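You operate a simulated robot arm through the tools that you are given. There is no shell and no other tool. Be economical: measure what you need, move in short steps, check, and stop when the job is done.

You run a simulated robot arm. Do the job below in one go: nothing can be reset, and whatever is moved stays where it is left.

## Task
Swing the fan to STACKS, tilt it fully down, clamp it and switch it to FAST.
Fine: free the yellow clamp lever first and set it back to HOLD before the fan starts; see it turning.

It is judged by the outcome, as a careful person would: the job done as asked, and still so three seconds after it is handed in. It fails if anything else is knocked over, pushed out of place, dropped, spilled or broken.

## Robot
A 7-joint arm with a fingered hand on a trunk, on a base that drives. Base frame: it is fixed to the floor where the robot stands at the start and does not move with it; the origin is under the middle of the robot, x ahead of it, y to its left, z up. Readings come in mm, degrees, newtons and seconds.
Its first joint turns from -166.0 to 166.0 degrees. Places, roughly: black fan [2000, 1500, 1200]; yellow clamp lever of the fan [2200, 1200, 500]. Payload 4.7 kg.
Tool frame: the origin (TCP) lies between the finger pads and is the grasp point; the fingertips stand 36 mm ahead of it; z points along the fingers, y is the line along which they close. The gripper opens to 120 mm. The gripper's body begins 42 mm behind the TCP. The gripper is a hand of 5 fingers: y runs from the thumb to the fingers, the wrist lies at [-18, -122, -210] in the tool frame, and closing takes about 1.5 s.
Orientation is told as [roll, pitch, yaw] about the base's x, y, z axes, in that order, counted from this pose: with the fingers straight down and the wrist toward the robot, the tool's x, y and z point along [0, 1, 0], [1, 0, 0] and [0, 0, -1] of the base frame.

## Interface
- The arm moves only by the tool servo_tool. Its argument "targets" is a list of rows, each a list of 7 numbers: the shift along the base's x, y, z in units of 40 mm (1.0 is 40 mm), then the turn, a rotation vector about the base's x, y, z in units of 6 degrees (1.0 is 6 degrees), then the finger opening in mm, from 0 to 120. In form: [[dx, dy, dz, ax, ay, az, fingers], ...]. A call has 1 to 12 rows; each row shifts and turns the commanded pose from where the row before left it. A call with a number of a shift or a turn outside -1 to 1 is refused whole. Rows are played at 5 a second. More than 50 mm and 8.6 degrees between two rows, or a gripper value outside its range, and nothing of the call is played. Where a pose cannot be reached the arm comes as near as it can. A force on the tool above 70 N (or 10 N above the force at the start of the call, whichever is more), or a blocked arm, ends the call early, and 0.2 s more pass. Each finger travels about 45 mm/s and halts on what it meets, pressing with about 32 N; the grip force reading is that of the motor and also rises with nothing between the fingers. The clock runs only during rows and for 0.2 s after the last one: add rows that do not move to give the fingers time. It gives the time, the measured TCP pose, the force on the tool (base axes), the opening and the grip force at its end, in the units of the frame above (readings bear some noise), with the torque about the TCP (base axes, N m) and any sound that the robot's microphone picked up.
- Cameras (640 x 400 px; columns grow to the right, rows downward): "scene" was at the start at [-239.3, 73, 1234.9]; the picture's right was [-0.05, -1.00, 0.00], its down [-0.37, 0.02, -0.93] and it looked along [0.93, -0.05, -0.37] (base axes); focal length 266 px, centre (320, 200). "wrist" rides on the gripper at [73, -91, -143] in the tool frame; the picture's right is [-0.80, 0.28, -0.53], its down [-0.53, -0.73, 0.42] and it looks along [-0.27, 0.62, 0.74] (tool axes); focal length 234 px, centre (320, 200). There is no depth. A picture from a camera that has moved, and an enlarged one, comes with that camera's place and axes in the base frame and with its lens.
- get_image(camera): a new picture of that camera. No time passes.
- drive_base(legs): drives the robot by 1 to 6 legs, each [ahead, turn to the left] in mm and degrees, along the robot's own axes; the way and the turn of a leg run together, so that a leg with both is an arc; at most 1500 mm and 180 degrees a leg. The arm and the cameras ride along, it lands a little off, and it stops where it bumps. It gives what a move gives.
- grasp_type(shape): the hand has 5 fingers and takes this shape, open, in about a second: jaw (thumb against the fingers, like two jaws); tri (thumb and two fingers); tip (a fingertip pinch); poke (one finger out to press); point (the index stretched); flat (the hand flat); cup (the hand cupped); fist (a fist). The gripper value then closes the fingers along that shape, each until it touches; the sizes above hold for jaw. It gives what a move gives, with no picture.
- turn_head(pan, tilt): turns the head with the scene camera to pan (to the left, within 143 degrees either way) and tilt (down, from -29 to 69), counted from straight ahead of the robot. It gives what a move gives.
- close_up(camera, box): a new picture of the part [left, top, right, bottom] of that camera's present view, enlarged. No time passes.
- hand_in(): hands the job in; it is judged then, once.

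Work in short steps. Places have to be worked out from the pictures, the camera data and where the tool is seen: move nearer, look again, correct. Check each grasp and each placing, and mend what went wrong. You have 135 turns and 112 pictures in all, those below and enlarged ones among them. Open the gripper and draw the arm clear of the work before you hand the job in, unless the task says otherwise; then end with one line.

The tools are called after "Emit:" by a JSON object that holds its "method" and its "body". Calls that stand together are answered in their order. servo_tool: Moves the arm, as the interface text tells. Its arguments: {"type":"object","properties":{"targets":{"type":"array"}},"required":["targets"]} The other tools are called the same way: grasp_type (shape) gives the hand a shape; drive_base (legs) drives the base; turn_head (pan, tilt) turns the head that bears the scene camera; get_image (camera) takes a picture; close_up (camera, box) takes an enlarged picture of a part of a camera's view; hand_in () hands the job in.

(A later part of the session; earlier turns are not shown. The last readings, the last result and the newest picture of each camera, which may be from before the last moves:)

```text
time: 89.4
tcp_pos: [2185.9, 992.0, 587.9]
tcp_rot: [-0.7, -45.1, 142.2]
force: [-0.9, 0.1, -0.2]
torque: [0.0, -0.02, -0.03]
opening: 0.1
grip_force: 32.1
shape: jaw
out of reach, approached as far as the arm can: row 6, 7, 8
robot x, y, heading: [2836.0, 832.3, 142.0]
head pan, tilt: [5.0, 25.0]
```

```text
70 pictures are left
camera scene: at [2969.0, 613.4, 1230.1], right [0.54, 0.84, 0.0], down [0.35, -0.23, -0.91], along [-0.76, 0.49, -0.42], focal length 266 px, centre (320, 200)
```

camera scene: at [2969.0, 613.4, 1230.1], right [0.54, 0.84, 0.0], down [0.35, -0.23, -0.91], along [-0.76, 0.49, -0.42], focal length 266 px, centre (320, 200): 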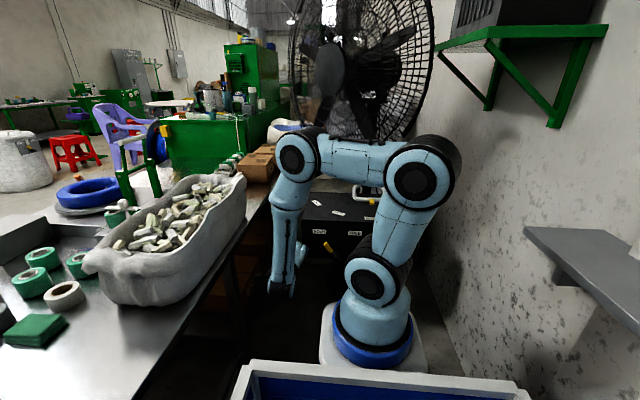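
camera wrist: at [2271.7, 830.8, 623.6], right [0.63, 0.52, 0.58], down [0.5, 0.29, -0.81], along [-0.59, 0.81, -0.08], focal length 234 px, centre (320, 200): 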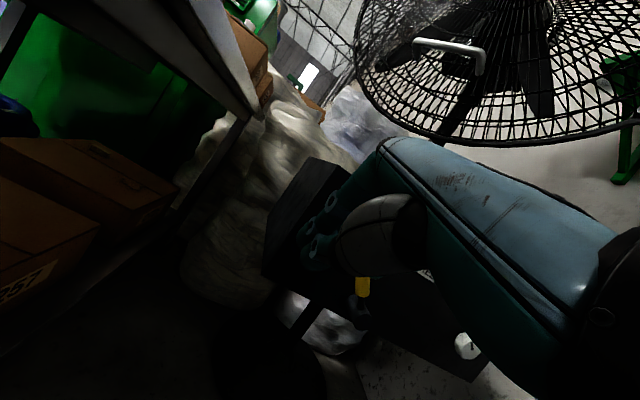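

The low retracted pose was slightly out of reach; moving forward should help. I advance toward the face to the left of the lever.

Emit:
{"method": "servo_tool", "body": {"targets": [[-0.62, 0.48, 0, 0, 0, 0, 0], [-0.62, 0.48, 0, 0, 0, 0, 0], [-0.62, 0.48, 0, 0, 0, 0, 0]]}}

Emit:
{"method": "close_up", "body": {"camera": "wrist", "box": [220, 150, 500, 400]}}

Emit:
{"method": "close_up", "body": {"camera": "scene", "box": [240, 160, 400, 300]}}

```text
time: 90.2
tcp_pos: [2111.4, 1048.2, 588.6]
tcp_rot: [0.1, -45.4, 141.8]
force: [0.0, 0.6, 0.1]
torque: [-0.03, 0.0, 0.02]
opening: 0.2
grip_force: 31.9
shape: jaw
robot x, y, heading: [2836.8, 831.4, 142.3]
head pan, tilt: [5.0, 25.0]
```

```text
1.60 times, centred on (360, 275) of wrist
camera zoom: at [2197.8, 888.7, 624.6], right [0.64, 0.52, 0.57], down [0.49, 0.29, -0.82], along [-0.59, 0.8, -0.08], focal length 375 px, centre (256, 80)
```

zoom: 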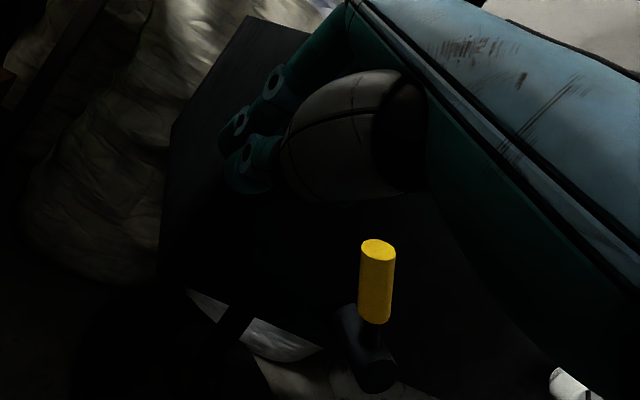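

```text
2.86 times, centred on (320, 230) of scene
camera zoom: at [2969.1, 613.4, 1230.1], right [0.54, 0.84, 0.0], down [0.36, -0.23, -0.91], along [-0.76, 0.49, -0.42], focal length 761 px, centre (320, 114)
```

zoom: 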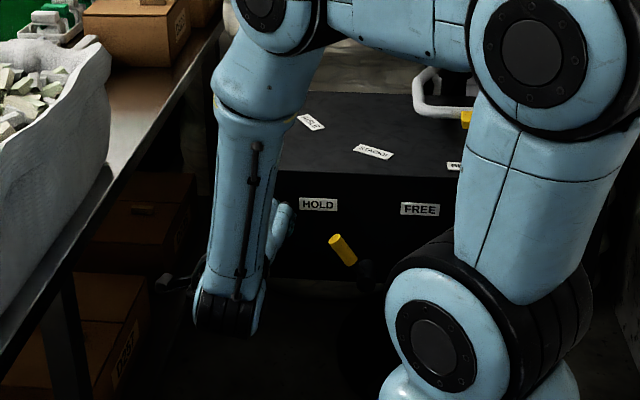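

The lever tip checks at about [2155,1171,553]. I lower ~55 mm and advance 20 mm, then will push right.

Emit:
{"method": "servo_tool", "body": {"targets": [[-0.2, 0.15, -0.7, 0, 0, 0, 0], [-0.2, 0.15, -0.7, 0, 0, 0, 0]]}}

Emit:
{"method": "close_up", "body": {"camera": "wrist", "box": [220, 150, 500, 400]}}

```text
time: 90.8
tcp_pos: [2093.2, 1058.7, 534.4]
tcp_rot: [-0.5, -45.3, 142.1]
force: [-0.3, -0.3, 0.3]
torque: [-0.01, -0.01, 0.02]
opening: 0.0
grip_force: 32.2
shape: jaw
out of reach, approached as far as the arm can: row 2
robot x, y, heading: [2835.2, 830.6, 142.1]
head pan, tilt: [5.0, 25.0]
```

```text
1.60 times, centred on (360, 275) of wrist
camera zoom: at [2178.7, 898.7, 569.8], right [0.63, 0.52, 0.57], down [0.5, 0.29, -0.82], along [-0.59, 0.8, -0.08], focal length 375 px, centre (256, 80)
```

zoom: 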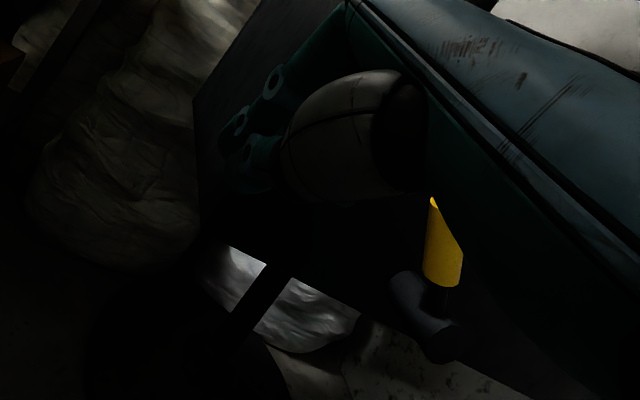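

I push right toward FREE, in steps.

Emit:
{"method": "servo_tool", "body": {"targets": [[0.5, 0.64, 0, 0, 0, 0, 0], [0.5, 0.64, 0, 0, 0, 0, 0], [0.5, 0.64, 0, 0, 0, 0, 0]]}}

Emit:
{"method": "close_up", "body": {"camera": "scene", "box": [240, 160, 400, 300]}}

```text
time: 91.6
tcp_pos: [2114.1, 1120.8, 568.9]
tcp_rot: [-1.4, -44.8, 142.8]
force: [12.1, -19.6, -2.5]
torque: [-0.3, -0.18, 0.16]
opening: 0.0
grip_force: 31.8
shape: jaw
out of reach, approached as far as the arm can: row 1, 2, 3
robot x, y, heading: [2838.6, 829.9, 141.8]
head pan, tilt: [5.0, 25.0]
```

```text
2.86 times, centred on (320, 230) of scene
camera zoom: at [2969.7, 613.2, 1230.0], right [0.54, 0.84, 0.0], down [0.36, -0.23, -0.91], along [-0.76, 0.49, -0.42], focal length 761 px, centre (320, 114)
```

zoom: 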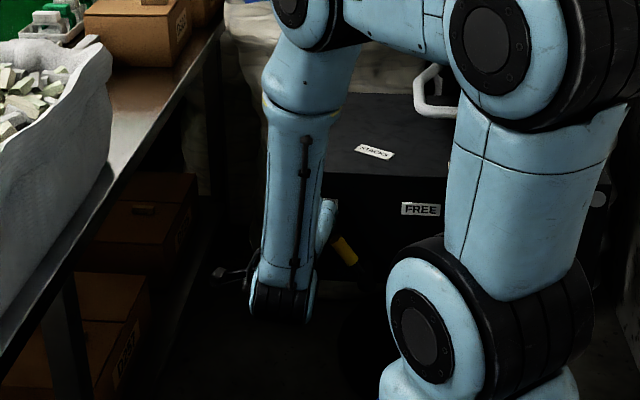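

The arm is too folded here (its axis is well forward on the base). I retract the hand, then back the base up 250 mm.

Emit:
{"method": "servo_tool", "body": {"targets": [[0.3, -0.9, 0, 0, 0, 0, 0], [0.6, -0.48, 0.8, 0, 0, 0, 0], [0.6, -0.48, 1, 0, 0, 0, 0], [0, 0, 1, 0, 0, 0, 0]]}}

Emit:
{"method": "drive_base", "body": {"legs": [[-260, 0]]}}

Emit:
{"method": "get_image", "body": {"camera": "scene"}}

```text
refused: row 3 steps farther than a row can; nothing moved
```

```text
time: 93.5
tcp_pos: [2315.2, 966.5, 570.6]
tcp_rot: [-1.2, -45.0, 142.4]
force: [-0.4, 0.5, -0.3]
torque: [-0.03, 0.03, -0.01]
opening: 0.0
grip_force: 32.2
shape: jaw
robot x, y, heading: [3040.5, 676.7, 141.9]
head pan, tilt: [5.0, 25.0]
```

```text
65 pictures are left
camera scene: at [3171.0, 456.0, 1230.1], right [0.54, 0.84, 0.0], down [0.35, -0.23, -0.91], along [-0.76, 0.49, -0.42], focal length 266 px, centre (320, 200)
```

scene: 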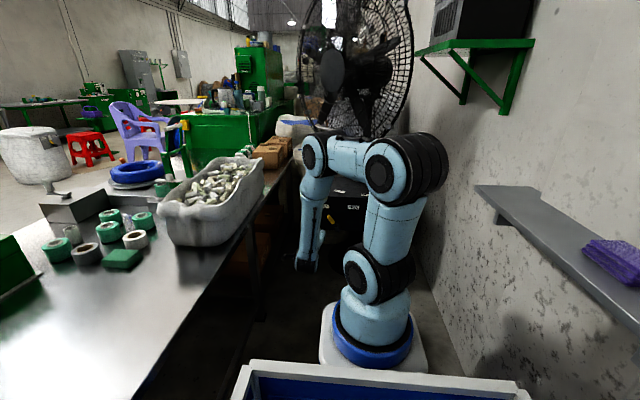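

The base backed cleanly. Now I advance the hand again to the left of the lever with a more extended arm.

Emit:
{"method": "servo_tool", "body": {"targets": [[-0.9, 0.5, -0.17, 0, 0, 0, 0], [-0.9, 0.5, -0.17, 0, 0, 0, 0], [-0.9, 0.5, -0.17, 0, 0, 0, 0], [-0.9, 0.5, -0.17, 0, 0, 0, 0]]}}

Emit:
{"method": "get_image", "body": {"camera": "wrist"}}

Emit:
{"method": "close_up", "body": {"camera": "scene", "box": [270, 160, 400, 280]}}

```text
time: 94.5
tcp_pos: [2170.9, 1046.8, 544.1]
tcp_rot: [-1.2, -45.1, 142.4]
force: [1.1, -0.7, 0.8]
torque: [0.02, -0.02, -0.01]
opening: 0.0
grip_force: 32.7
shape: jaw
robot x, y, heading: [3039.7, 672.5, 142.0]
head pan, tilt: [5.0, 25.0]
```

```text
64 pictures are left
camera wrist: at [2254.7, 886.8, 579.2], right [0.63, 0.51, 0.58], down [0.51, 0.29, -0.81], along [-0.59, 0.81, -0.08], focal length 234 px, centre (320, 200)
```

wrist: 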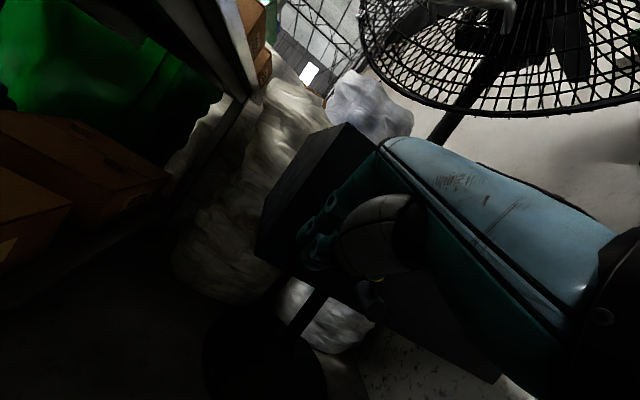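

```text
3.33 times, centred on (335, 220) of scene
camera zoom: at [3171.1, 455.9, 1230.1], right [0.54, 0.84, 0.0], down [0.35, -0.23, -0.91], along [-0.76, 0.49, -0.42], focal length 888 px, centre (270, 133)
```

zoom: 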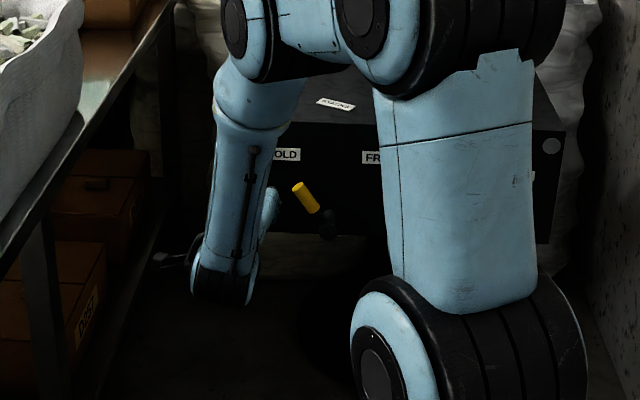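

TCP is at f914, l241. I advance 65 mm, then push right in small steps.

Emit:
{"method": "servo_tool", "body": {"targets": [[-0.64, 0.5, -0.1, 0, 0, 0, 0], [-0.64, 0.5, -0.1, 0, 0, 0, 0], [0.3, 0.4, 0, 0, 0, 0, 0], [0.3, 0.4, 0, 0, 0, 0, 0], [0.3, 0.4, 0, 0, 0, 0, 0]]}}

Emit:
{"method": "close_up", "body": {"camera": "scene", "box": [270, 160, 400, 280]}}

```text
time: 95.7
tcp_pos: [2154.5, 1133.1, 536.3]
tcp_rot: [-1.3, -45.0, 142.4]
force: [1.0, -2.8, 1.5]
torque: [0.07, -0.05, -0.08]
opening: 0.0
grip_force: 31.3
shape: jaw
robot x, y, heading: [3039.4, 675.2, 141.9]
head pan, tilt: [5.0, 25.0]
```

```text
3.33 times, centred on (335, 220) of scene
camera zoom: at [3171.1, 456.0, 1230.1], right [0.54, 0.84, 0.0], down [0.35, -0.23, -0.91], along [-0.76, 0.49, -0.42], focal length 888 px, centre (270, 133)
```

zoom: 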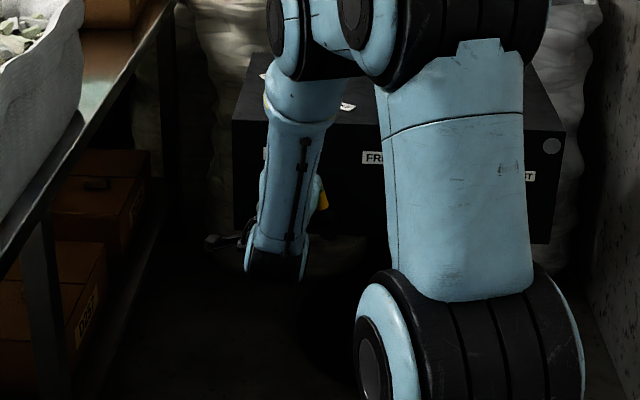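

Contact has begun; I continue pushing right.

Emit:
{"method": "servo_tool", "body": {"targets": [[0.35, 0.45, 0, 0, 0, 0, 0], [0.35, 0.45, 0, 0, 0, 0, 0], [0.35, 0.45, 0, 0, 0, 0, 0], [0.35, 0.45, 0, 0, 0, 0, 0]]}}

Emit:
{"method": "get_image", "body": {"camera": "wrist"}}

Emit:
{"method": "close_up", "body": {"camera": "scene", "box": [270, 160, 400, 280]}}

```text
time: 96.7
tcp_pos: [2202.3, 1183.7, 535.7]
tcp_rot: [-1.0, -45.1, 140.9]
force: [0.5, -14.3, 7.0]
torque: [0.29, -0.1, -0.2]
opening: 0.0
grip_force: 32.1
shape: jaw
out of reach, approached as far as the arm can: row 3, 4
robot x, y, heading: [3037.7, 672.5, 142.2]
head pan, tilt: [5.0, 25.0]
```

```text
61 pictures are left
camera wrist: at [2282.8, 1022.2, 571.3], right [0.64, 0.5, 0.58], down [0.51, 0.28, -0.81], along [-0.57, 0.82, -0.08], focal length 234 px, centre (320, 200)
```

wrist: 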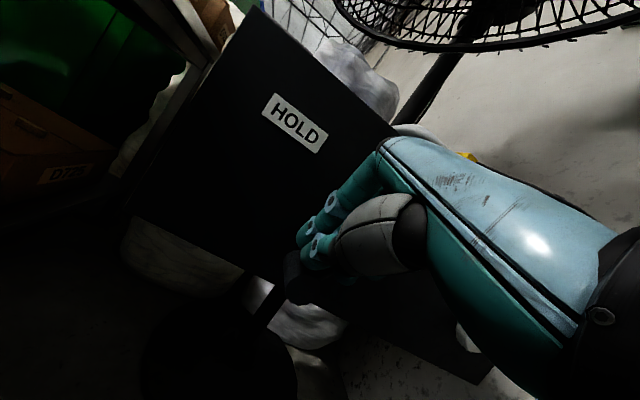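

```text
3.33 times, centred on (335, 220) of scene
camera zoom: at [3171.3, 455.5, 1230.0], right [0.54, 0.84, 0.0], down [0.35, -0.23, -0.91], along [-0.76, 0.49, -0.42], focal length 888 px, centre (270, 133)
```

zoom: 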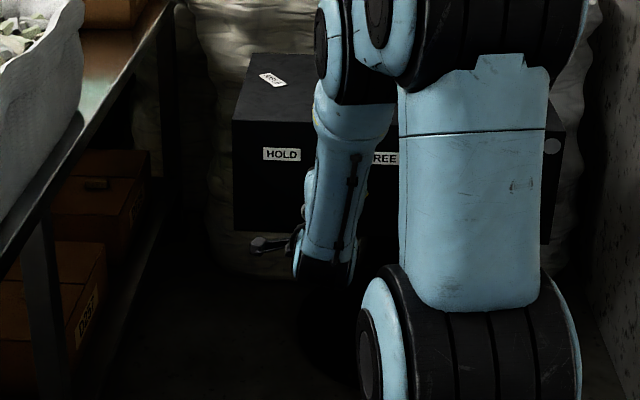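

The lever went from HOLD's place; I withdraw left and back to see where it stands.

Emit:
{"method": "servo_tool", "body": {"targets": [[0.2, -0.7, 0, 0, 0, 0, 0], [0.4, -0.8, 0, 0, 0, 0, 0], [0.6, -0.6, 0.4, 0, 0, 0, 0], [0.6, -0.5, 0.7, 0, 0, 0, 0], [0.3, -0.3, 0.8, 0, 0, 0, 0]]}}

Emit:
{"method": "get_image", "body": {"camera": "wrist"}}

```text
time: 97.8
tcp_pos: [2284.0, 1068.1, 611.1]
tcp_rot: [-1.2, -45.0, 142.3]
force: [0.0, -0.4, 0.5]
torque: [-0.01, -0.02, 0.0]
opening: 0.0
grip_force: 31.5
shape: jaw
robot x, y, heading: [3039.7, 670.8, 142.0]
head pan, tilt: [5.0, 25.0]
```

```text
59 pictures are left
camera wrist: at [2368.5, 907.8, 646.9], right [0.63, 0.51, 0.58], down [0.51, 0.29, -0.81], along [-0.58, 0.81, -0.08], focal length 234 px, centre (320, 200)
```

wrist: 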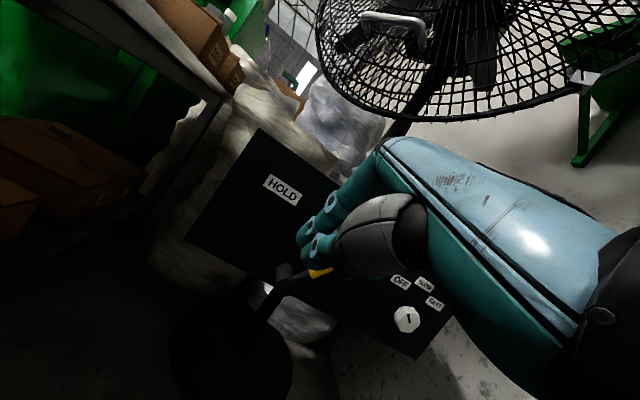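

The lever now leans right, at FREE. The loop pointer triangulates to [2199,1381,726]; I need to push the loop ~28° to the left, so I move the closed hand to its right side, high and back.

Emit:
{"method": "servo_tool", "body": {"targets": [[0.6, 0.77, 0.53, 0, 0, 0, 0], [0.6, 0.77, 0.53, 0, 0, 0, 0], [0.6, 0.77, 0.53, 0, 0, 0, 0], [0.6, 0.77, 0.53, 0, 0, 0, 0], [0.6, 0.77, 0.53, 0, 0, 0, 0], [0.6, 0.77, 0.53, 0, 0, 0, 0], [0.6, 0.77, 0.53, 0, 0, 0, 0], [0.6, 0.77, 0.53, 0, 0, 0, 0], [0.6, 0.77, 0.53, 0, 0, 0, 0]]}}

Emit:
{"method": "get_image", "body": {"camera": "wrist"}}

Emit:
{"method": "get_image", "body": {"camera": "scene"}}

```text
time: 99.8
tcp_pos: [2372.1, 1104.5, 803.6]
tcp_rot: [-0.9, -44.9, 140.6]
force: [-0.2, -0.4, 0.1]
torque: [-0.01, 0.0, -0.03]
opening: 0.2
grip_force: 31.8
shape: jaw
out of reach, approached as far as the arm can: row 2, 3, 4, 5, 6, 7, 8, 9
robot x, y, heading: [3039.6, 674.1, 141.9]
head pan, tilt: [5.0, 25.0]
```

```text
58 pictures are left
camera wrist: at [2451.9, 941.6, 840.2], right [0.65, 0.5, 0.58], down [0.52, 0.27, -0.81], along [-0.56, 0.82, -0.08], focal length 234 px, centre (320, 200)
```

wrist: 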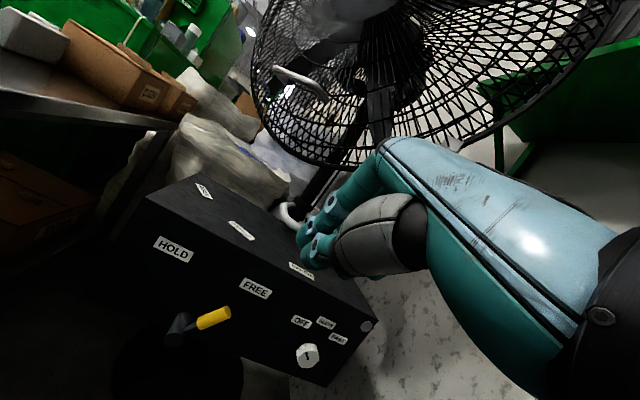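

```text
57 pictures are left
camera scene: at [3170.9, 456.0, 1230.1], right [0.54, 0.84, 0.0], down [0.35, -0.23, -0.91], along [-0.76, 0.49, -0.42], focal length 266 px, centre (320, 200)
```

scene: 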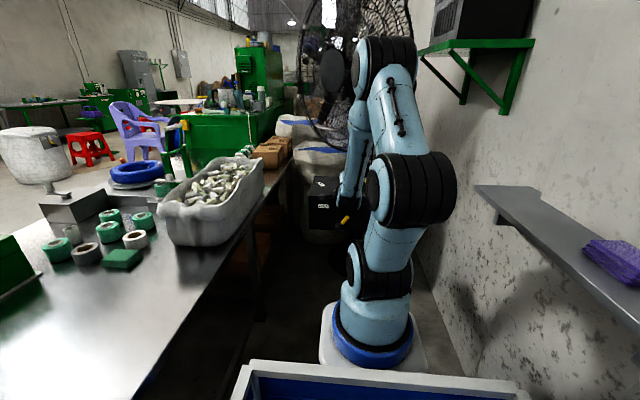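

The pitched pose hits a joint limit going right. I unpitch the hand to point down first, which worked earlier on the right side, then shift right.

Emit:
{"method": "servo_tool", "body": {"targets": [[0, 0, 0.3, -0.584, -0.75, 0, 0], [0, 0, 0.3, -0.584, -0.75, 0, 0], [0, 0, 0.3, -0.584, -0.75, 0, 0], [0, 0, 0.3, -0.584, -0.75, 0, 0], [0, 0, 0.3, -0.584, -0.75, 0, 0], [0, 0, 0.3, -0.584, -0.75, 0, 0], [0, 0, 0, -0.584, -0.75, 0, 0], [0, 0, 0, -0.584, -0.75, 0, 0], [0.3, 0.4, 0, 0, 0, 0, 0], [0.3, 0.4, 0, 0, 0, 0, 0]]}}

Emit:
{"method": "get_image", "body": {"camera": "scene"}}

```text
time: 102.0
tcp_pos: [2395.8, 1141.8, 878.2]
tcp_rot: [-2.2, -3.1, 141.3]
force: [0.7, 0.7, 0.3]
torque: [0.0, 0.01, -0.04]
opening: 0.1
grip_force: 32.2
shape: jaw
out of reach, approached as far as the arm can: row 7, 8
robot x, y, heading: [3039.3, 673.3, 142.2]
head pan, tilt: [5.0, 25.0]
```

```text
56 pictures are left
camera scene: at [3171.0, 456.0, 1230.1], right [0.54, 0.84, 0.0], down [0.35, -0.23, -0.91], along [-0.76, 0.49, -0.42], focal length 266 px, centre (320, 200)
```

scene: 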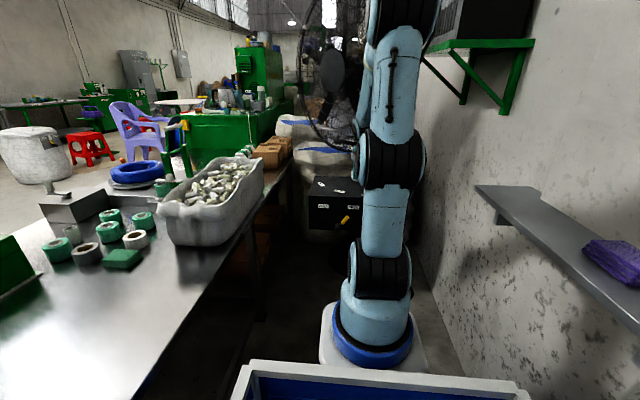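

Now moving right works; I continue to l≈−170.

Emit:
{"method": "servo_tool", "body": {"targets": [[0.6, 0.77, 0, 0, 0, 0, 0], [0.6, 0.77, 0, 0, 0, 0, 0], [0.6, 0.77, 0, 0, 0, 0, 0], [0.6, 0.77, 0, 0, 0, 0, 0], [0.6, 0.77, 0, 0, 0, 0, 0], [0, 0, 0, 0, 0, 0, 0]]}}

Emit:
{"method": "get_image", "body": {"camera": "scene"}}

Emit:
{"method": "get_image", "body": {"camera": "wrist"}}

```text
time: 103.5
tcp_pos: [2515.8, 1297.8, 878.8]
tcp_rot: [-2.2, -3.3, 141.2]
force: [-0.4, 0.4, 0.9]
torque: [-0.01, -0.01, -0.01]
opening: 0.0
grip_force: 32.0
shape: jaw
robot x, y, heading: [3038.8, 673.2, 142.4]
head pan, tilt: [5.0, 25.0]
```

```text
55 pictures are left
camera scene: at [3171.0, 456.0, 1230.1], right [0.54, 0.84, 0.0], down [0.35, -0.23, -0.91], along [-0.76, 0.49, -0.42], focal length 266 px, centre (320, 200)
```

scene: 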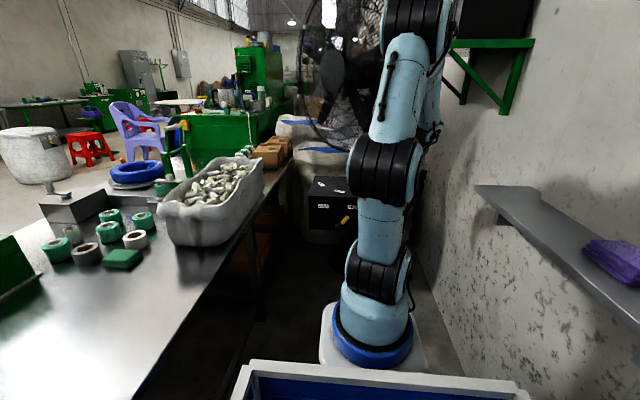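

```text
54 pictures are left
camera wrist: at [2543.4, 1174.8, 1013.8], right [0.3, 0.77, 0.57], down [0.9, -0.02, -0.45], along [-0.33, 0.64, -0.69], focal length 234 px, centre (320, 200)
```

wrist: 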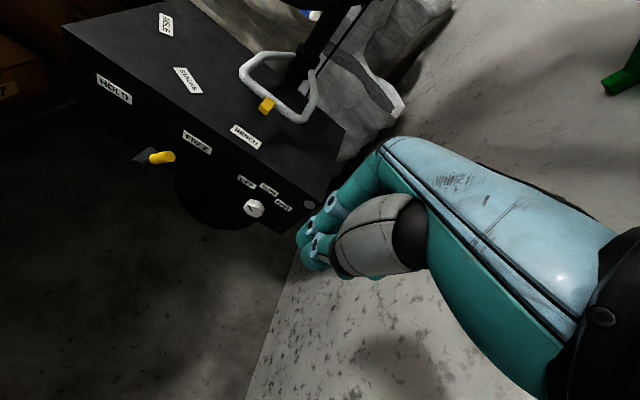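

Great view: loop right-front corner at (f1144, l−127), pointer centre f1101. I bring the hand to the right of the loop at f1160, l−215, then lower.

Emit:
{"method": "servo_tool", "body": {"targets": [[-0.81, 0.81, 0, 0, 0, 0, 0], [-0.81, 0.81, 0, 0, 0, 0, 0], [-0.81, 0.81, 0, 0, 0, 0, 0], [-0.81, 0.81, 0, 0, 0, 0, 0], [-0.81, 0.81, 0, 0, 0, 0, 0], [-0.81, 0.81, 0, 0, 0, 0, 0], [-0.81, 0.81, 0, 0, 0, 0, 0], [-0.81, 0.81, 0, 0, 0, 0, 0], [0, 0, -0.9, 0, 0, 0, 0], [0, 0, -0.9, 0, 0, 0, 0], [0, 0, -0.9, 0, 0, 0, 0]]}}

Emit:
{"method": "get_image", "body": {"camera": "wrist"}}

Emit:
{"method": "get_image", "body": {"camera": "scene"}}

```text
time: 105.0
tcp_pos: [2303.7, 1516.8, 875.6]
tcp_rot: [-2.8, -2.6, 141.7]
force: [-0.3, 0.3, 2.8]
torque: [0.05, -0.03, 0.04]
opening: 0.0
grip_force: 32.0
shape: jaw
robot x, y, heading: [3035.1, 673.6, 142.2]
head pan, tilt: [5.0, 25.0]
stopped in row 7: the force on the tool passed its limit at 95 N (the readings are from after the stop); the commanded pose is now the measured one
```

```text
53 pictures are left
camera wrist: at [2330.7, 1393.0, 1010.5], right [0.28, 0.77, 0.58], down [0.9, -0.01, -0.43], along [-0.33, 0.64, -0.7], focal length 234 px, centre (320, 200)
```

wrist: 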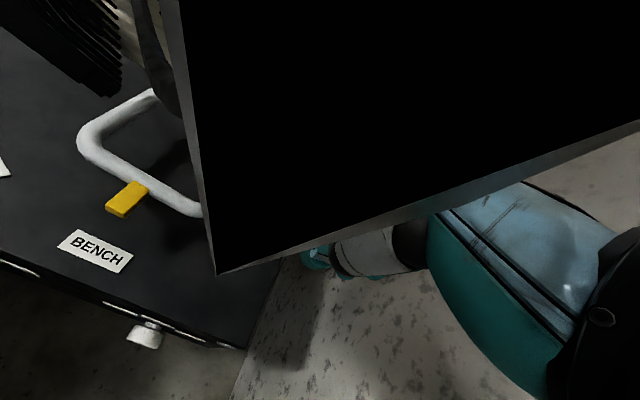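

```text
52 pictures are left
camera scene: at [3171.3, 455.3, 1230.0], right [0.54, 0.84, 0.0], down [0.35, -0.23, -0.91], along [-0.76, 0.49, -0.42], focal length 266 px, centre (320, 200)
```

scene: 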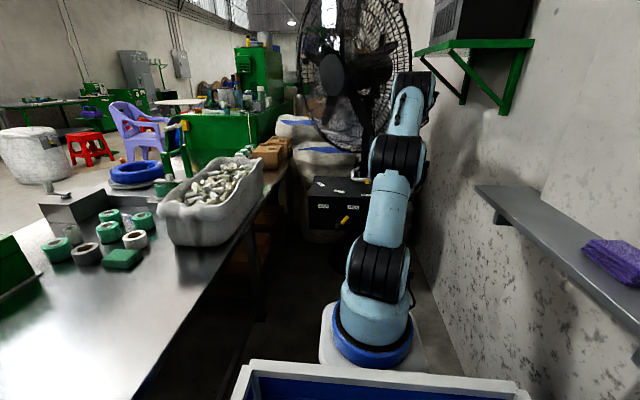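

The tool hit something unseen (95 N). I enlarge the scene around the hand to identify it before moving.

Emit:
{"method": "close_up", "body": {"camera": "scene", "box": [340, 20, 500, 190]}}

Emit:
{"method": "servo_tool", "body": {"targets": [[0.5, -0.4, 0, 0, 0, 0, 0], [0.5, -0.4, 0, 0, 0, 0, 0]]}}

Emit:
{"method": "get_image", "body": {"camera": "wrist"}}

```text
2.35 times, centred on (420, 105) of scene
camera zoom: at [3171.3, 455.3, 1230.0], right [0.54, 0.84, 0.0], down [0.35, -0.23, -0.91], along [-0.76, 0.49, -0.42], focal length 627 px, centre (85, 424)
```

zoom: 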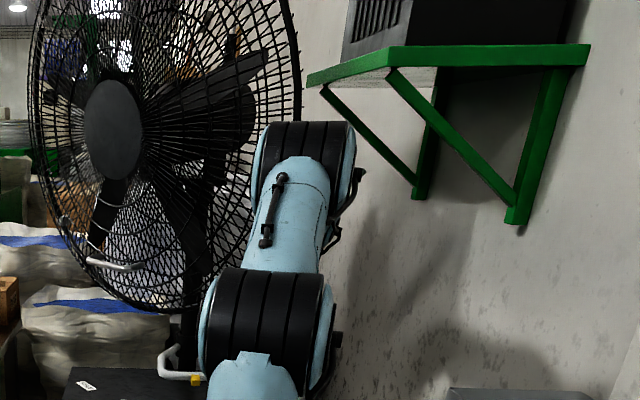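

```text
time: 105.7
tcp_pos: [2344.8, 1483.0, 872.6]
tcp_rot: [-2.6, -2.2, 141.6]
force: [-0.5, -0.2, -0.5]
torque: [0.01, 0.04, -0.03]
opening: 0.2
grip_force: 31.7
shape: jaw
robot x, y, heading: [3041.4, 673.9, 142.5]
head pan, tilt: [5.0, 25.0]
```

```text
50 pictures are left
camera wrist: at [2370.6, 1361.0, 1007.8], right [0.28, 0.77, 0.57], down [0.9, -0.01, -0.43], along [-0.32, 0.64, -0.7], focal length 234 px, centre (320, 200)
```

wrist: 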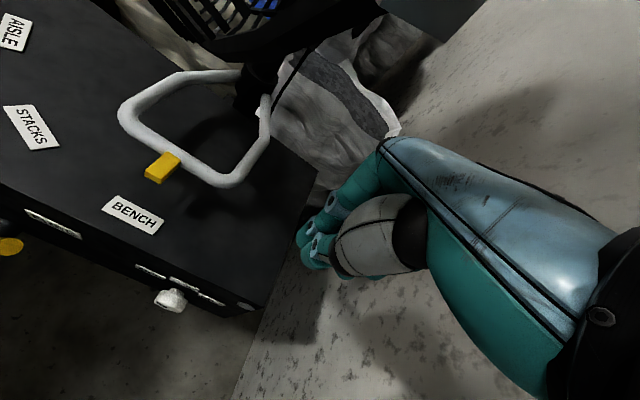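

After backing 50 mm the view is clear, but a dark slab shows at the top right. I enlarge it.

Emit:
{"method": "close_up", "body": {"camera": "wrist", "box": [180, 0, 500, 120]}}

```text
2.00 times, centred on (340, 60) of wrist
camera zoom: at [2370.6, 1361.0, 1007.8], right [0.28, 0.77, 0.57], down [0.9, -0.01, -0.43], along [-0.32, 0.64, -0.7], focal length 468 px, centre (280, 480)
```

zoom: 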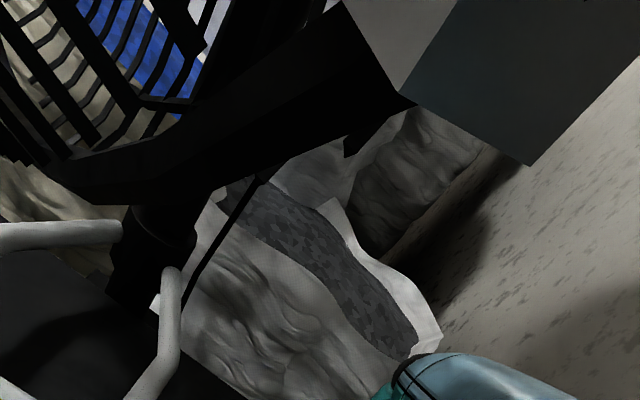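

The obstacle was most likely the cage rim (the fan faces ~45° left, so its right rim sticks out toward me). The pointer hasn't moved. I lower first, here, then advance beneath the cage.

Emit:
{"method": "servo_tool", "body": {"targets": [[0, 0, -0.86, 0, 0, 0, 0], [0, 0, -0.86, 0, 0, 0, 0], [0, 0, -0.86, 0, 0, 0, 0], [0, 0, -0.86, 0, 0, 0, 0], [-0.5, 0.39, 0, 0, 0, 0, 0], [-0.5, 0.39, 0, 0, 0, 0, 0], [-0.5, 0.39, 0, 0, 0, 0, 0]]}}

Emit:
{"method": "get_image", "body": {"camera": "wrist"}}

Emit:
{"method": "close_up", "body": {"camera": "scene", "box": [300, 20, 460, 240]}}

```text
time: 107.2
tcp_pos: [2284.1, 1531.6, 734.7]
tcp_rot: [-2.6, -2.3, 141.5]
force: [0.8, 0.2, 1.2]
torque: [-0.02, -0.03, -0.03]
opening: 0.0
grip_force: 32.1
shape: jaw
robot x, y, heading: [3040.0, 672.0, 142.1]
head pan, tilt: [5.0, 25.0]
```

```text
48 pictures are left
camera wrist: at [2311.4, 1409.7, 870.3], right [0.28, 0.77, 0.57], down [0.9, -0.01, -0.43], along [-0.32, 0.64, -0.7], focal length 234 px, centre (320, 200)
```

wrist: 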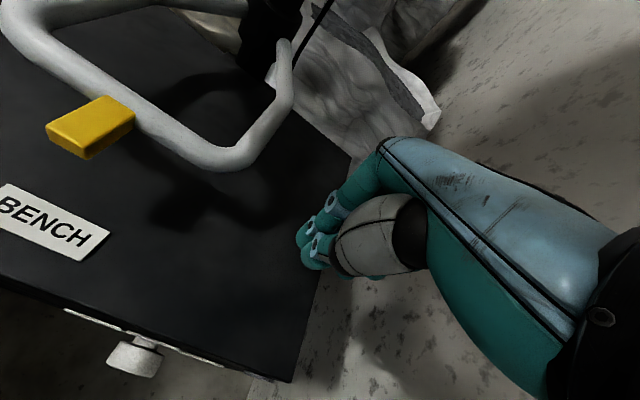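

```text
1.82 times, centred on (380, 130) of scene
camera zoom: at [3171.1, 455.7, 1230.1], right [0.54, 0.84, 0.0], down [0.35, -0.23, -0.91], along [-0.76, 0.49, -0.42], focal length 484 px, centre (211, 327)
```

zoom: 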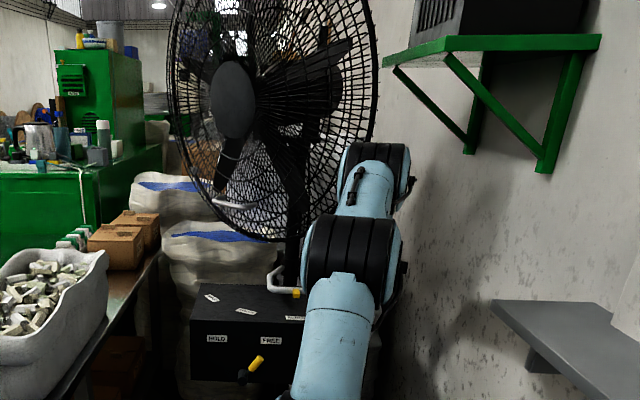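

I'm just right of the loop at its height. I advance 30 mm more and push left in steps.

Emit:
{"method": "servo_tool", "body": {"targets": [[-0.55, 0.43, 0, 0, 0, 0, 0], [-0.385, -0.493, 0, 0, 0, 0, 0], [-0.385, -0.493, 0, 0, 0, 0, 0], [-0.385, -0.493, 0, 0, 0, 0, 0], [-0.385, -0.493, 0, 0, 0, 0, 0]]}}

Emit:
{"method": "get_image", "body": {"camera": "wrist"}}

```text
time: 108.5
tcp_pos: [2198.7, 1467.4, 732.8]
tcp_rot: [-2.6, -2.2, 141.8]
force: [0.2, 0.2, -0.4]
torque: [-0.01, -0.01, 0.01]
opening: 0.0
grip_force: 31.6
shape: jaw
robot x, y, heading: [3039.9, 669.3, 142.0]
head pan, tilt: [5.0, 25.0]
```

```text
46 pictures are left
camera wrist: at [2224.9, 1345.3, 868.5], right [0.28, 0.77, 0.57], down [0.9, -0.01, -0.43], along [-0.32, 0.64, -0.7], focal length 234 px, centre (320, 200)
```

wrist: 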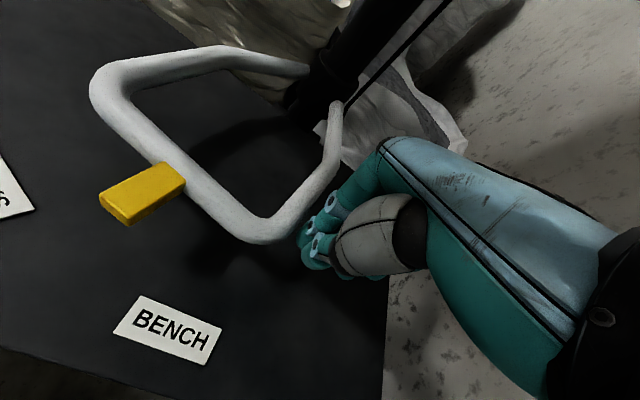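

The loop has moved (~10°). I keep pushing left ~70 mm.

Emit:
{"method": "servo_tool", "body": {"targets": [[-0.385, -0.493, 0, 0, 0, 0, 0], [-0.385, -0.493, 0, 0, 0, 0, 0], [-0.3, -0.385, 0, 0, 0, 0, 0]]}}

Emit:
{"method": "get_image", "body": {"camera": "wrist"}}

```text
time: 109.2
tcp_pos: [2156.6, 1414.9, 734.2]
tcp_rot: [-2.8, -2.2, 141.8]
force: [0.3, -0.1, -0.1]
torque: [0.01, 0.0, 0.02]
opening: 0.2
grip_force: 31.8
shape: jaw
robot x, y, heading: [3039.2, 671.0, 141.8]
head pan, tilt: [5.0, 25.0]
```

```text
45 pictures are left
camera wrist: at [2183.6, 1292.8, 869.2], right [0.28, 0.77, 0.57], down [0.9, -0.01, -0.43], along [-0.32, 0.64, -0.7], focal length 234 px, centre (320, 200)
```

wrist: 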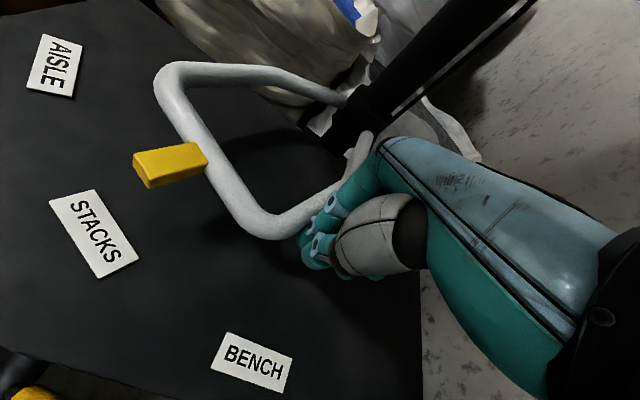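

The pointer is at ≈27–29° and STACKS at ≈29.7°. I nudge 7 mm more, then back the hand off rightwards to check.

Emit:
{"method": "servo_tool", "body": {"targets": [[-0.11, -0.14, 0, 0, 0, 0, 0], [0, 0, 0, 0, 0, 0, 0], [0.5, 0.64, 0, 0, 0, 0, 0], [0.6, 0.77, 0, 0, 0, 0, 0], [0.75, -0.2, 0, 0, 0, 0, 0], [0.75, -0.58, 0, 0, 0, 0, 0], [0.75, -0.58, 0, 0, 0, 0, 0], [0.75, -0.58, 0, 0, 0, 0, 0], [0, 0, 1, 0, 0, 0, 0], [0, 0, 1, 0, 0, 0, 0]]}}

Emit:
{"method": "get_image", "body": {"camera": "wrist"}}

Emit:
{"method": "close_up", "body": {"camera": "scene", "box": [280, 0, 440, 240]}}

```text
time: 111.5
tcp_pos: [2317.0, 1387.0, 813.3]
tcp_rot: [-2.7, -2.2, 141.7]
force: [0.3, 0.5, -0.1]
torque: [-0.02, 0.07, -0.04]
opening: 0.0
grip_force: 31.3
shape: jaw
robot x, y, heading: [3037.5, 674.1, 142.2]
head pan, tilt: [5.0, 25.0]
```

```text
44 pictures are left
camera wrist: at [2342.9, 1265.2, 948.8], right [0.28, 0.77, 0.57], down [0.9, -0.01, -0.43], along [-0.32, 0.64, -0.7], focal length 234 px, centre (320, 200)
```

wrist: 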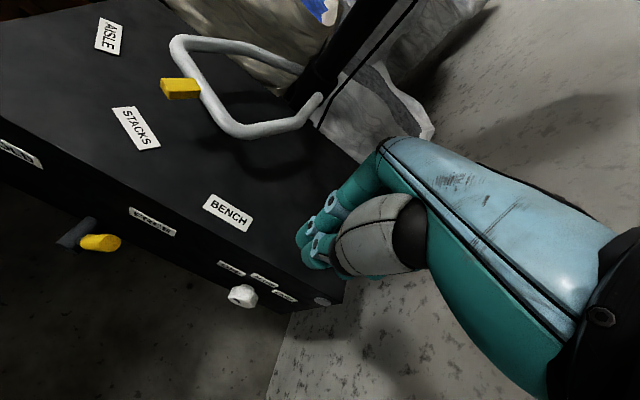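

```text
1.67 times, centred on (360, 120) of scene
camera zoom: at [3170.8, 456.0, 1230.1], right [0.54, 0.84, 0.0], down [0.35, -0.23, -0.91], along [-0.76, 0.49, -0.42], focal length 444 px, centre (253, 333)
```

zoom: 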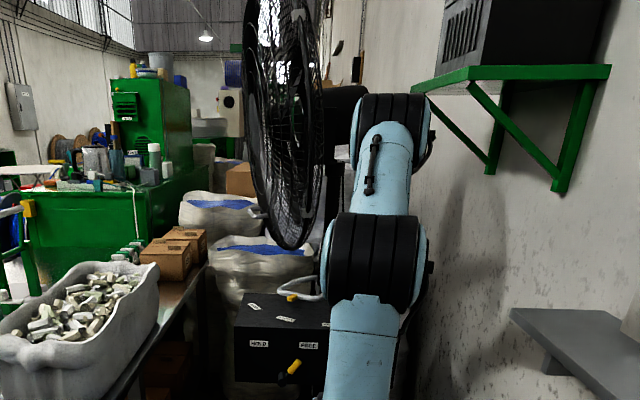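

Pointer angle measures about 3° short of the STACKS label. I retrace the path and push ~12 mm further.

Emit:
{"method": "servo_tool", "body": {"targets": [[0, 0, -1, 0, 0, 0, 0], [0, 0, -1, 0, 0, 0, 0], [-0.75, 0.58, 0, 0, 0, 0, 0], [-0.75, 0.58, 0, 0, 0, 0, 0], [-0.75, 0.58, 0, 0, 0, 0, 0], [-0.75, 0.2, 0, 0, 0, 0, 0], [-0.6, -0.77, 0, 0, 0, 0, 0], [-0.5, -0.64, 0, 0, 0, 0, 0], [-0.185, -0.237, 0, 0, 0, 0, 0], [0, 0, 0, 0, 0, 0, 0]]}}

Emit:
{"method": "servo_tool", "body": {"targets": [[0.5, 0.64, 0, 0, 0, 0, 0], [0.6, 0.77, 0, 0, 0, 0, 0], [0.75, -0.2, 0, 0, 0, 0, 0], [0.75, -0.58, 0, 0, 0, 0, 0], [0.75, -0.58, 0, 0, 0, 0, 0], [0.75, -0.58, 0, 0, 0, 0, 0], [0, 0, 1, 0, 0, 0, 0], [0, 0, 1, 0, 0, 0, 0]]}}

Emit:
{"method": "get_image", "body": {"camera": "wrist"}}

```text
time: 113.7
tcp_pos: [2147.5, 1399.1, 733.0]
tcp_rot: [-2.7, -2.2, 141.7]
force: [0.8, -0.3, 0.4]
torque: [-0.01, 0.0, -0.01]
opening: 0.0
grip_force: 31.7
shape: jaw
robot x, y, heading: [3038.7, 673.7, 142.2]
head pan, tilt: [5.0, 25.0]
```

```text
time: 115.5
tcp_pos: [2310.3, 1380.7, 813.1]
tcp_rot: [-2.5, -2.2, 141.6]
force: [0.2, 0.0, -2.2]
torque: [-0.04, -0.01, -0.01]
opening: 0.0
grip_force: 31.8
shape: jaw
robot x, y, heading: [3040.4, 673.8, 142.2]
head pan, tilt: [5.0, 25.0]
```

```text
42 pictures are left
camera wrist: at [2337.0, 1258.0, 948.8], right [0.28, 0.77, 0.57], down [0.9, -0.01, -0.43], along [-0.32, 0.64, -0.7], focal length 234 px, centre (320, 200)
```

wrist: 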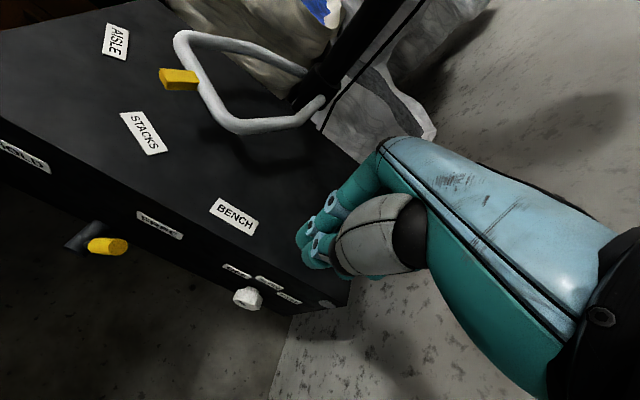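

Now it measures within about ±2° of STACKS. I zoom to confirm precisely.

Emit:
{"method": "close_up", "body": {"camera": "wrist", "box": [90, 10, 350, 250]}}

Emit:
{"method": "get_image", "body": {"camera": "scene"}}

```text
1.67 times, centred on (220, 130) of wrist
camera zoom: at [2337.0, 1258.0, 948.8], right [0.28, 0.77, 0.57], down [0.9, -0.01, -0.43], along [-0.32, 0.64, -0.7], focal length 390 px, centre (487, 317)
```

zoom: 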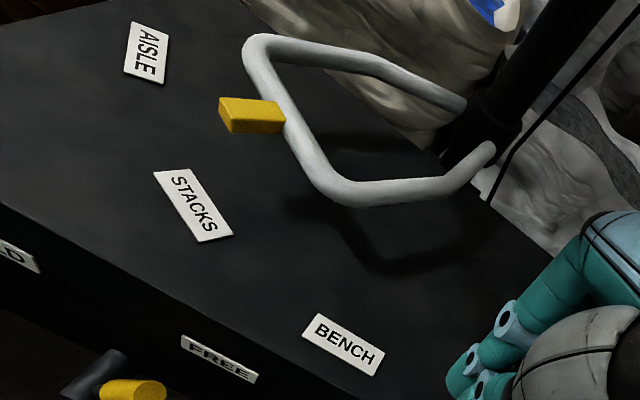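

```text
40 pictures are left
camera scene: at [3170.8, 456.0, 1230.1], right [0.54, 0.84, 0.0], down [0.35, -0.23, -0.91], along [-0.76, 0.49, -0.42], focal length 266 px, centre (320, 200)
```

scene: 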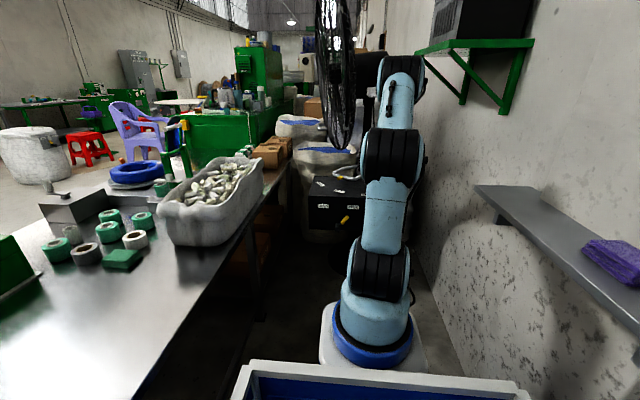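

Pan accepted. Next the tilt handle at the cage's lower front; the fan now faces left over the bench. I retreat the hand and bring it round to the left side at low height.

Emit:
{"method": "servo_tool", "body": {"targets": [[0.78, -0.61, 0, 0, 0, 0, 0], [0.78, -0.61, 0, 0, 0, 0, 0], [0.78, -0.61, 0, 0, 0, 0, 0], [0.78, -0.61, 0, 0, 0, 0, 0], [-0.6, -0.77, 0, 0, 0, 0, 0], [-0.6, -0.77, 0, 0, 0, 0, 0], [-0.6, -0.77, 0, 0, 0, 0, 0], [-0.6, -0.77, 0, 0, 0, 0, 0], [-0.6, -0.77, 0, 0, 0, 0, 0], [-0.6, -0.77, 0, 0, 0, 0, 0], [-0.6, -0.77, 0, 0, 0, 0, 0], [-0.6, -0.77, 0, 0, 0, 0, 0]]}}

Emit:
{"method": "servo_tool", "body": {"targets": [[-0.3, -0.385, 0.3, 0.584, 0.75, 0, 0], [0, 0, 0.3, 0.584, 0.75, 0, 0], [0, 0, 0.3, 0.584, 0.75, 0, 0], [0, 0, 0.3, 0.584, 0.75, 0, 0], [0, 0, 0.3, 0.584, 0.75, 0, 0], [0, 0, 0.3, 0.584, 0.75, 0, 0], [0, 0, 0.3, 0.584, 0.75, 0, 0]]}}

Emit:
{"method": "get_image", "body": {"camera": "wrist"}}

Emit:
{"method": "get_image", "body": {"camera": "scene"}}

```text
time: 118.0
tcp_pos: [2244.3, 1032.0, 813.1]
tcp_rot: [-2.7, -2.2, 141.7]
force: [0.2, -0.3, 0.4]
torque: [0.0, -0.01, -0.02]
opening: 0.0
grip_force: 32.1
shape: jaw
robot x, y, heading: [3042.4, 674.8, 142.0]
head pan, tilt: [5.0, 25.0]
```

```text
time: 119.7
tcp_pos: [2230.6, 1018.1, 898.2]
tcp_rot: [-2.2, -42.2, 141.4]
force: [0.0, -0.6, -0.6]
torque: [0.04, 0.03, 0.0]
opening: 0.0
grip_force: 32.3
shape: jaw
robot x, y, heading: [3039.4, 672.7, 141.9]
head pan, tilt: [5.0, 25.0]
```

```text
39 pictures are left
camera wrist: at [2309.0, 856.3, 940.2], right [0.62, 0.51, 0.6], down [0.55, 0.26, -0.79], along [-0.56, 0.82, -0.12], focal length 234 px, centre (320, 200)
```

wrist: 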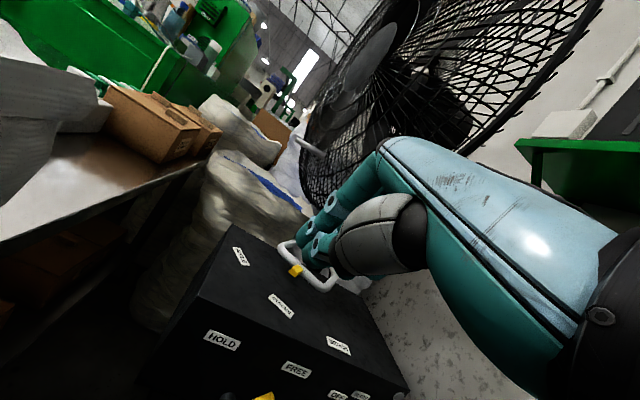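

```text
38 pictures are left
camera scene: at [3171.0, 455.7, 1230.1], right [0.54, 0.84, 0.0], down [0.35, -0.23, -0.91], along [-0.76, 0.49, -0.42], focal length 266 px, centre (320, 200)
```

scene: 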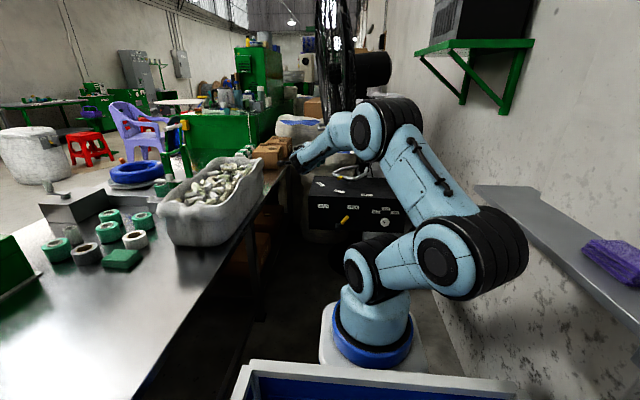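

The tilt handle triangulates to about [1911,1280,965]. I move the hand left and up, then forward to end up on the handle's left (front) side.

Emit:
{"method": "servo_tool", "body": {"targets": [[-0.645, -0.83, 0.5, 0, 0, 0, 0], [-0.645, -0.83, 0.5, 0, 0, 0, 0], [-0.82, 0.64, 0.2, 0, 0, 0, 0], [-0.82, 0.64, 0.2, 0, 0, 0, 0], [-0.82, 0.64, 0.2, 0, 0, 0, 0], [-0.82, 0.64, 0.2, 0, 0, 0, 0], [-0.82, 0.64, 0.2, 0, 0, 0, 0], [-0.82, 0.64, 0.2, 0, 0, 0, 0]]}}

Emit:
{"method": "get_image", "body": {"camera": "wrist"}}

Emit:
{"method": "close_up", "body": {"camera": "scene", "box": [260, 20, 420, 180]}}

```text
time: 121.5
tcp_pos: [1979.3, 1105.6, 986.7]
tcp_rot: [-2.1, -42.2, 141.6]
force: [-0.7, -0.6, 0.8]
torque: [0.0, -0.03, 0.0]
opening: 0.0
grip_force: 31.8
shape: jaw
robot x, y, heading: [3038.2, 674.8, 142.0]
head pan, tilt: [5.0, 25.0]
```

```text
37 pictures are left
camera wrist: at [2057.7, 943.6, 1028.6], right [0.62, 0.51, 0.6], down [0.55, 0.26, -0.79], along [-0.56, 0.82, -0.12], focal length 234 px, centre (320, 200)
```

wrist: 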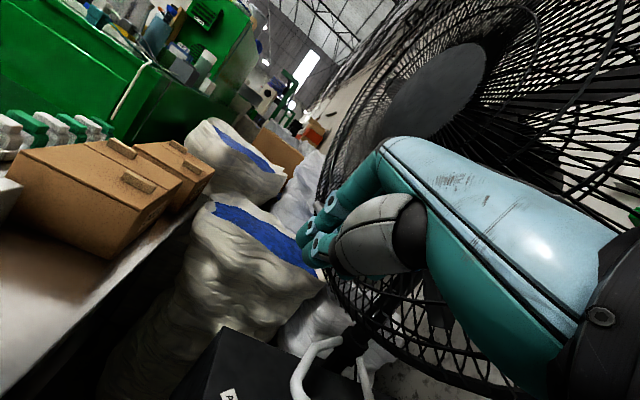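

```text
2.50 times, centred on (340, 100) of scene
camera zoom: at [3171.1, 455.6, 1230.0], right [0.54, 0.84, 0.0], down [0.35, -0.23, -0.91], along [-0.76, 0.49, -0.42], focal length 666 px, centre (270, 450)
```

zoom: 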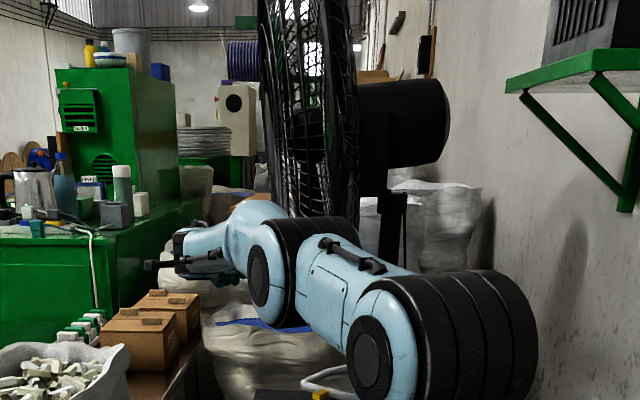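

Clear so far. I go forward ~145 mm more to come level with the handle.

Emit:
{"method": "servo_tool", "body": {"targets": [[-0.72, 0.56, 0, 0, 0, 0, 0], [-0.72, 0.56, 0, 0, 0, 0, 0], [-0.72, 0.56, 0, 0, 0, 0, 0], [-0.72, 0.56, 0, 0, 0, 0, 0]]}}

Emit:
{"method": "get_image", "body": {"camera": "wrist"}}

```text
time: 122.5
tcp_pos: [1867.3, 1194.7, 986.8]
tcp_rot: [-2.2, -42.3, 141.5]
force: [-0.5, -0.3, 1.4]
torque: [-0.01, -0.05, 0.0]
opening: 0.0
grip_force: 31.9
shape: jaw
robot x, y, heading: [3038.2, 674.5, 142.1]
head pan, tilt: [5.0, 25.0]
```

```text
35 pictures are left
camera wrist: at [1945.6, 1032.7, 1028.7], right [0.62, 0.51, 0.6], down [0.55, 0.26, -0.79], along [-0.56, 0.82, -0.12], focal length 234 px, centre (320, 200)
```

wrist: 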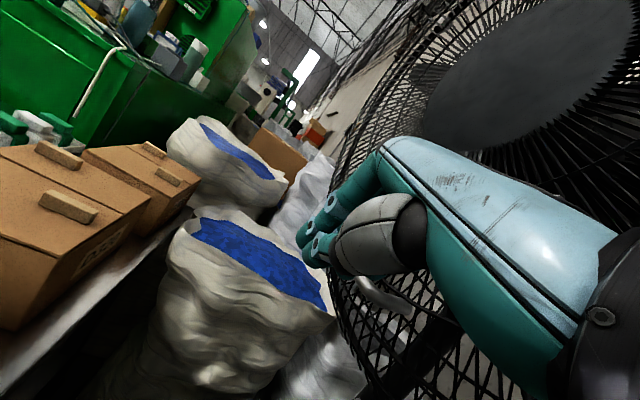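

The handle is just right of and slightly below the hand. I lower 15 mm and push right in steps watching force.

Emit:
{"method": "servo_tool", "body": {"targets": [[0, 0, -0.4, 0, 0, 0, 0], [0.385, 0.493, 0, 0, 0, 0, 0], [0.385, 0.493, 0, 0, 0, 0, 0], [0.34, 0.53, 0, 0, 0, 0, 0], [0.34, 0.53, 0, 0, 0, 0, 0]]}}

Emit:
{"method": "get_image", "body": {"camera": "wrist"}}

```text
time: 123.7
tcp_pos: [1926.8, 1279.6, 972.3]
tcp_rot: [-2.3, -42.2, 141.4]
force: [0.5, -4.8, -2.3]
torque: [0.26, 0.07, -0.3]
opening: 0.0
grip_force: 32.3
shape: jaw
robot x, y, heading: [3037.4, 671.7, 142.2]
head pan, tilt: [5.0, 25.0]
```

```text
34 pictures are left
camera wrist: at [2003.3, 1116.7, 1013.7], right [0.62, 0.51, 0.6], down [0.55, 0.26, -0.79], along [-0.56, 0.82, -0.12], focal length 234 px, centre (320, 200)
```

wrist: 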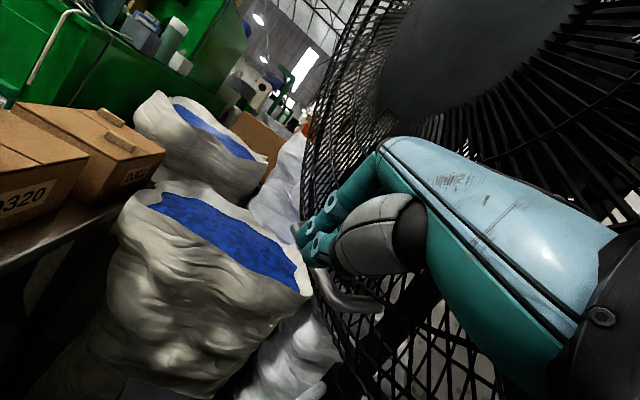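

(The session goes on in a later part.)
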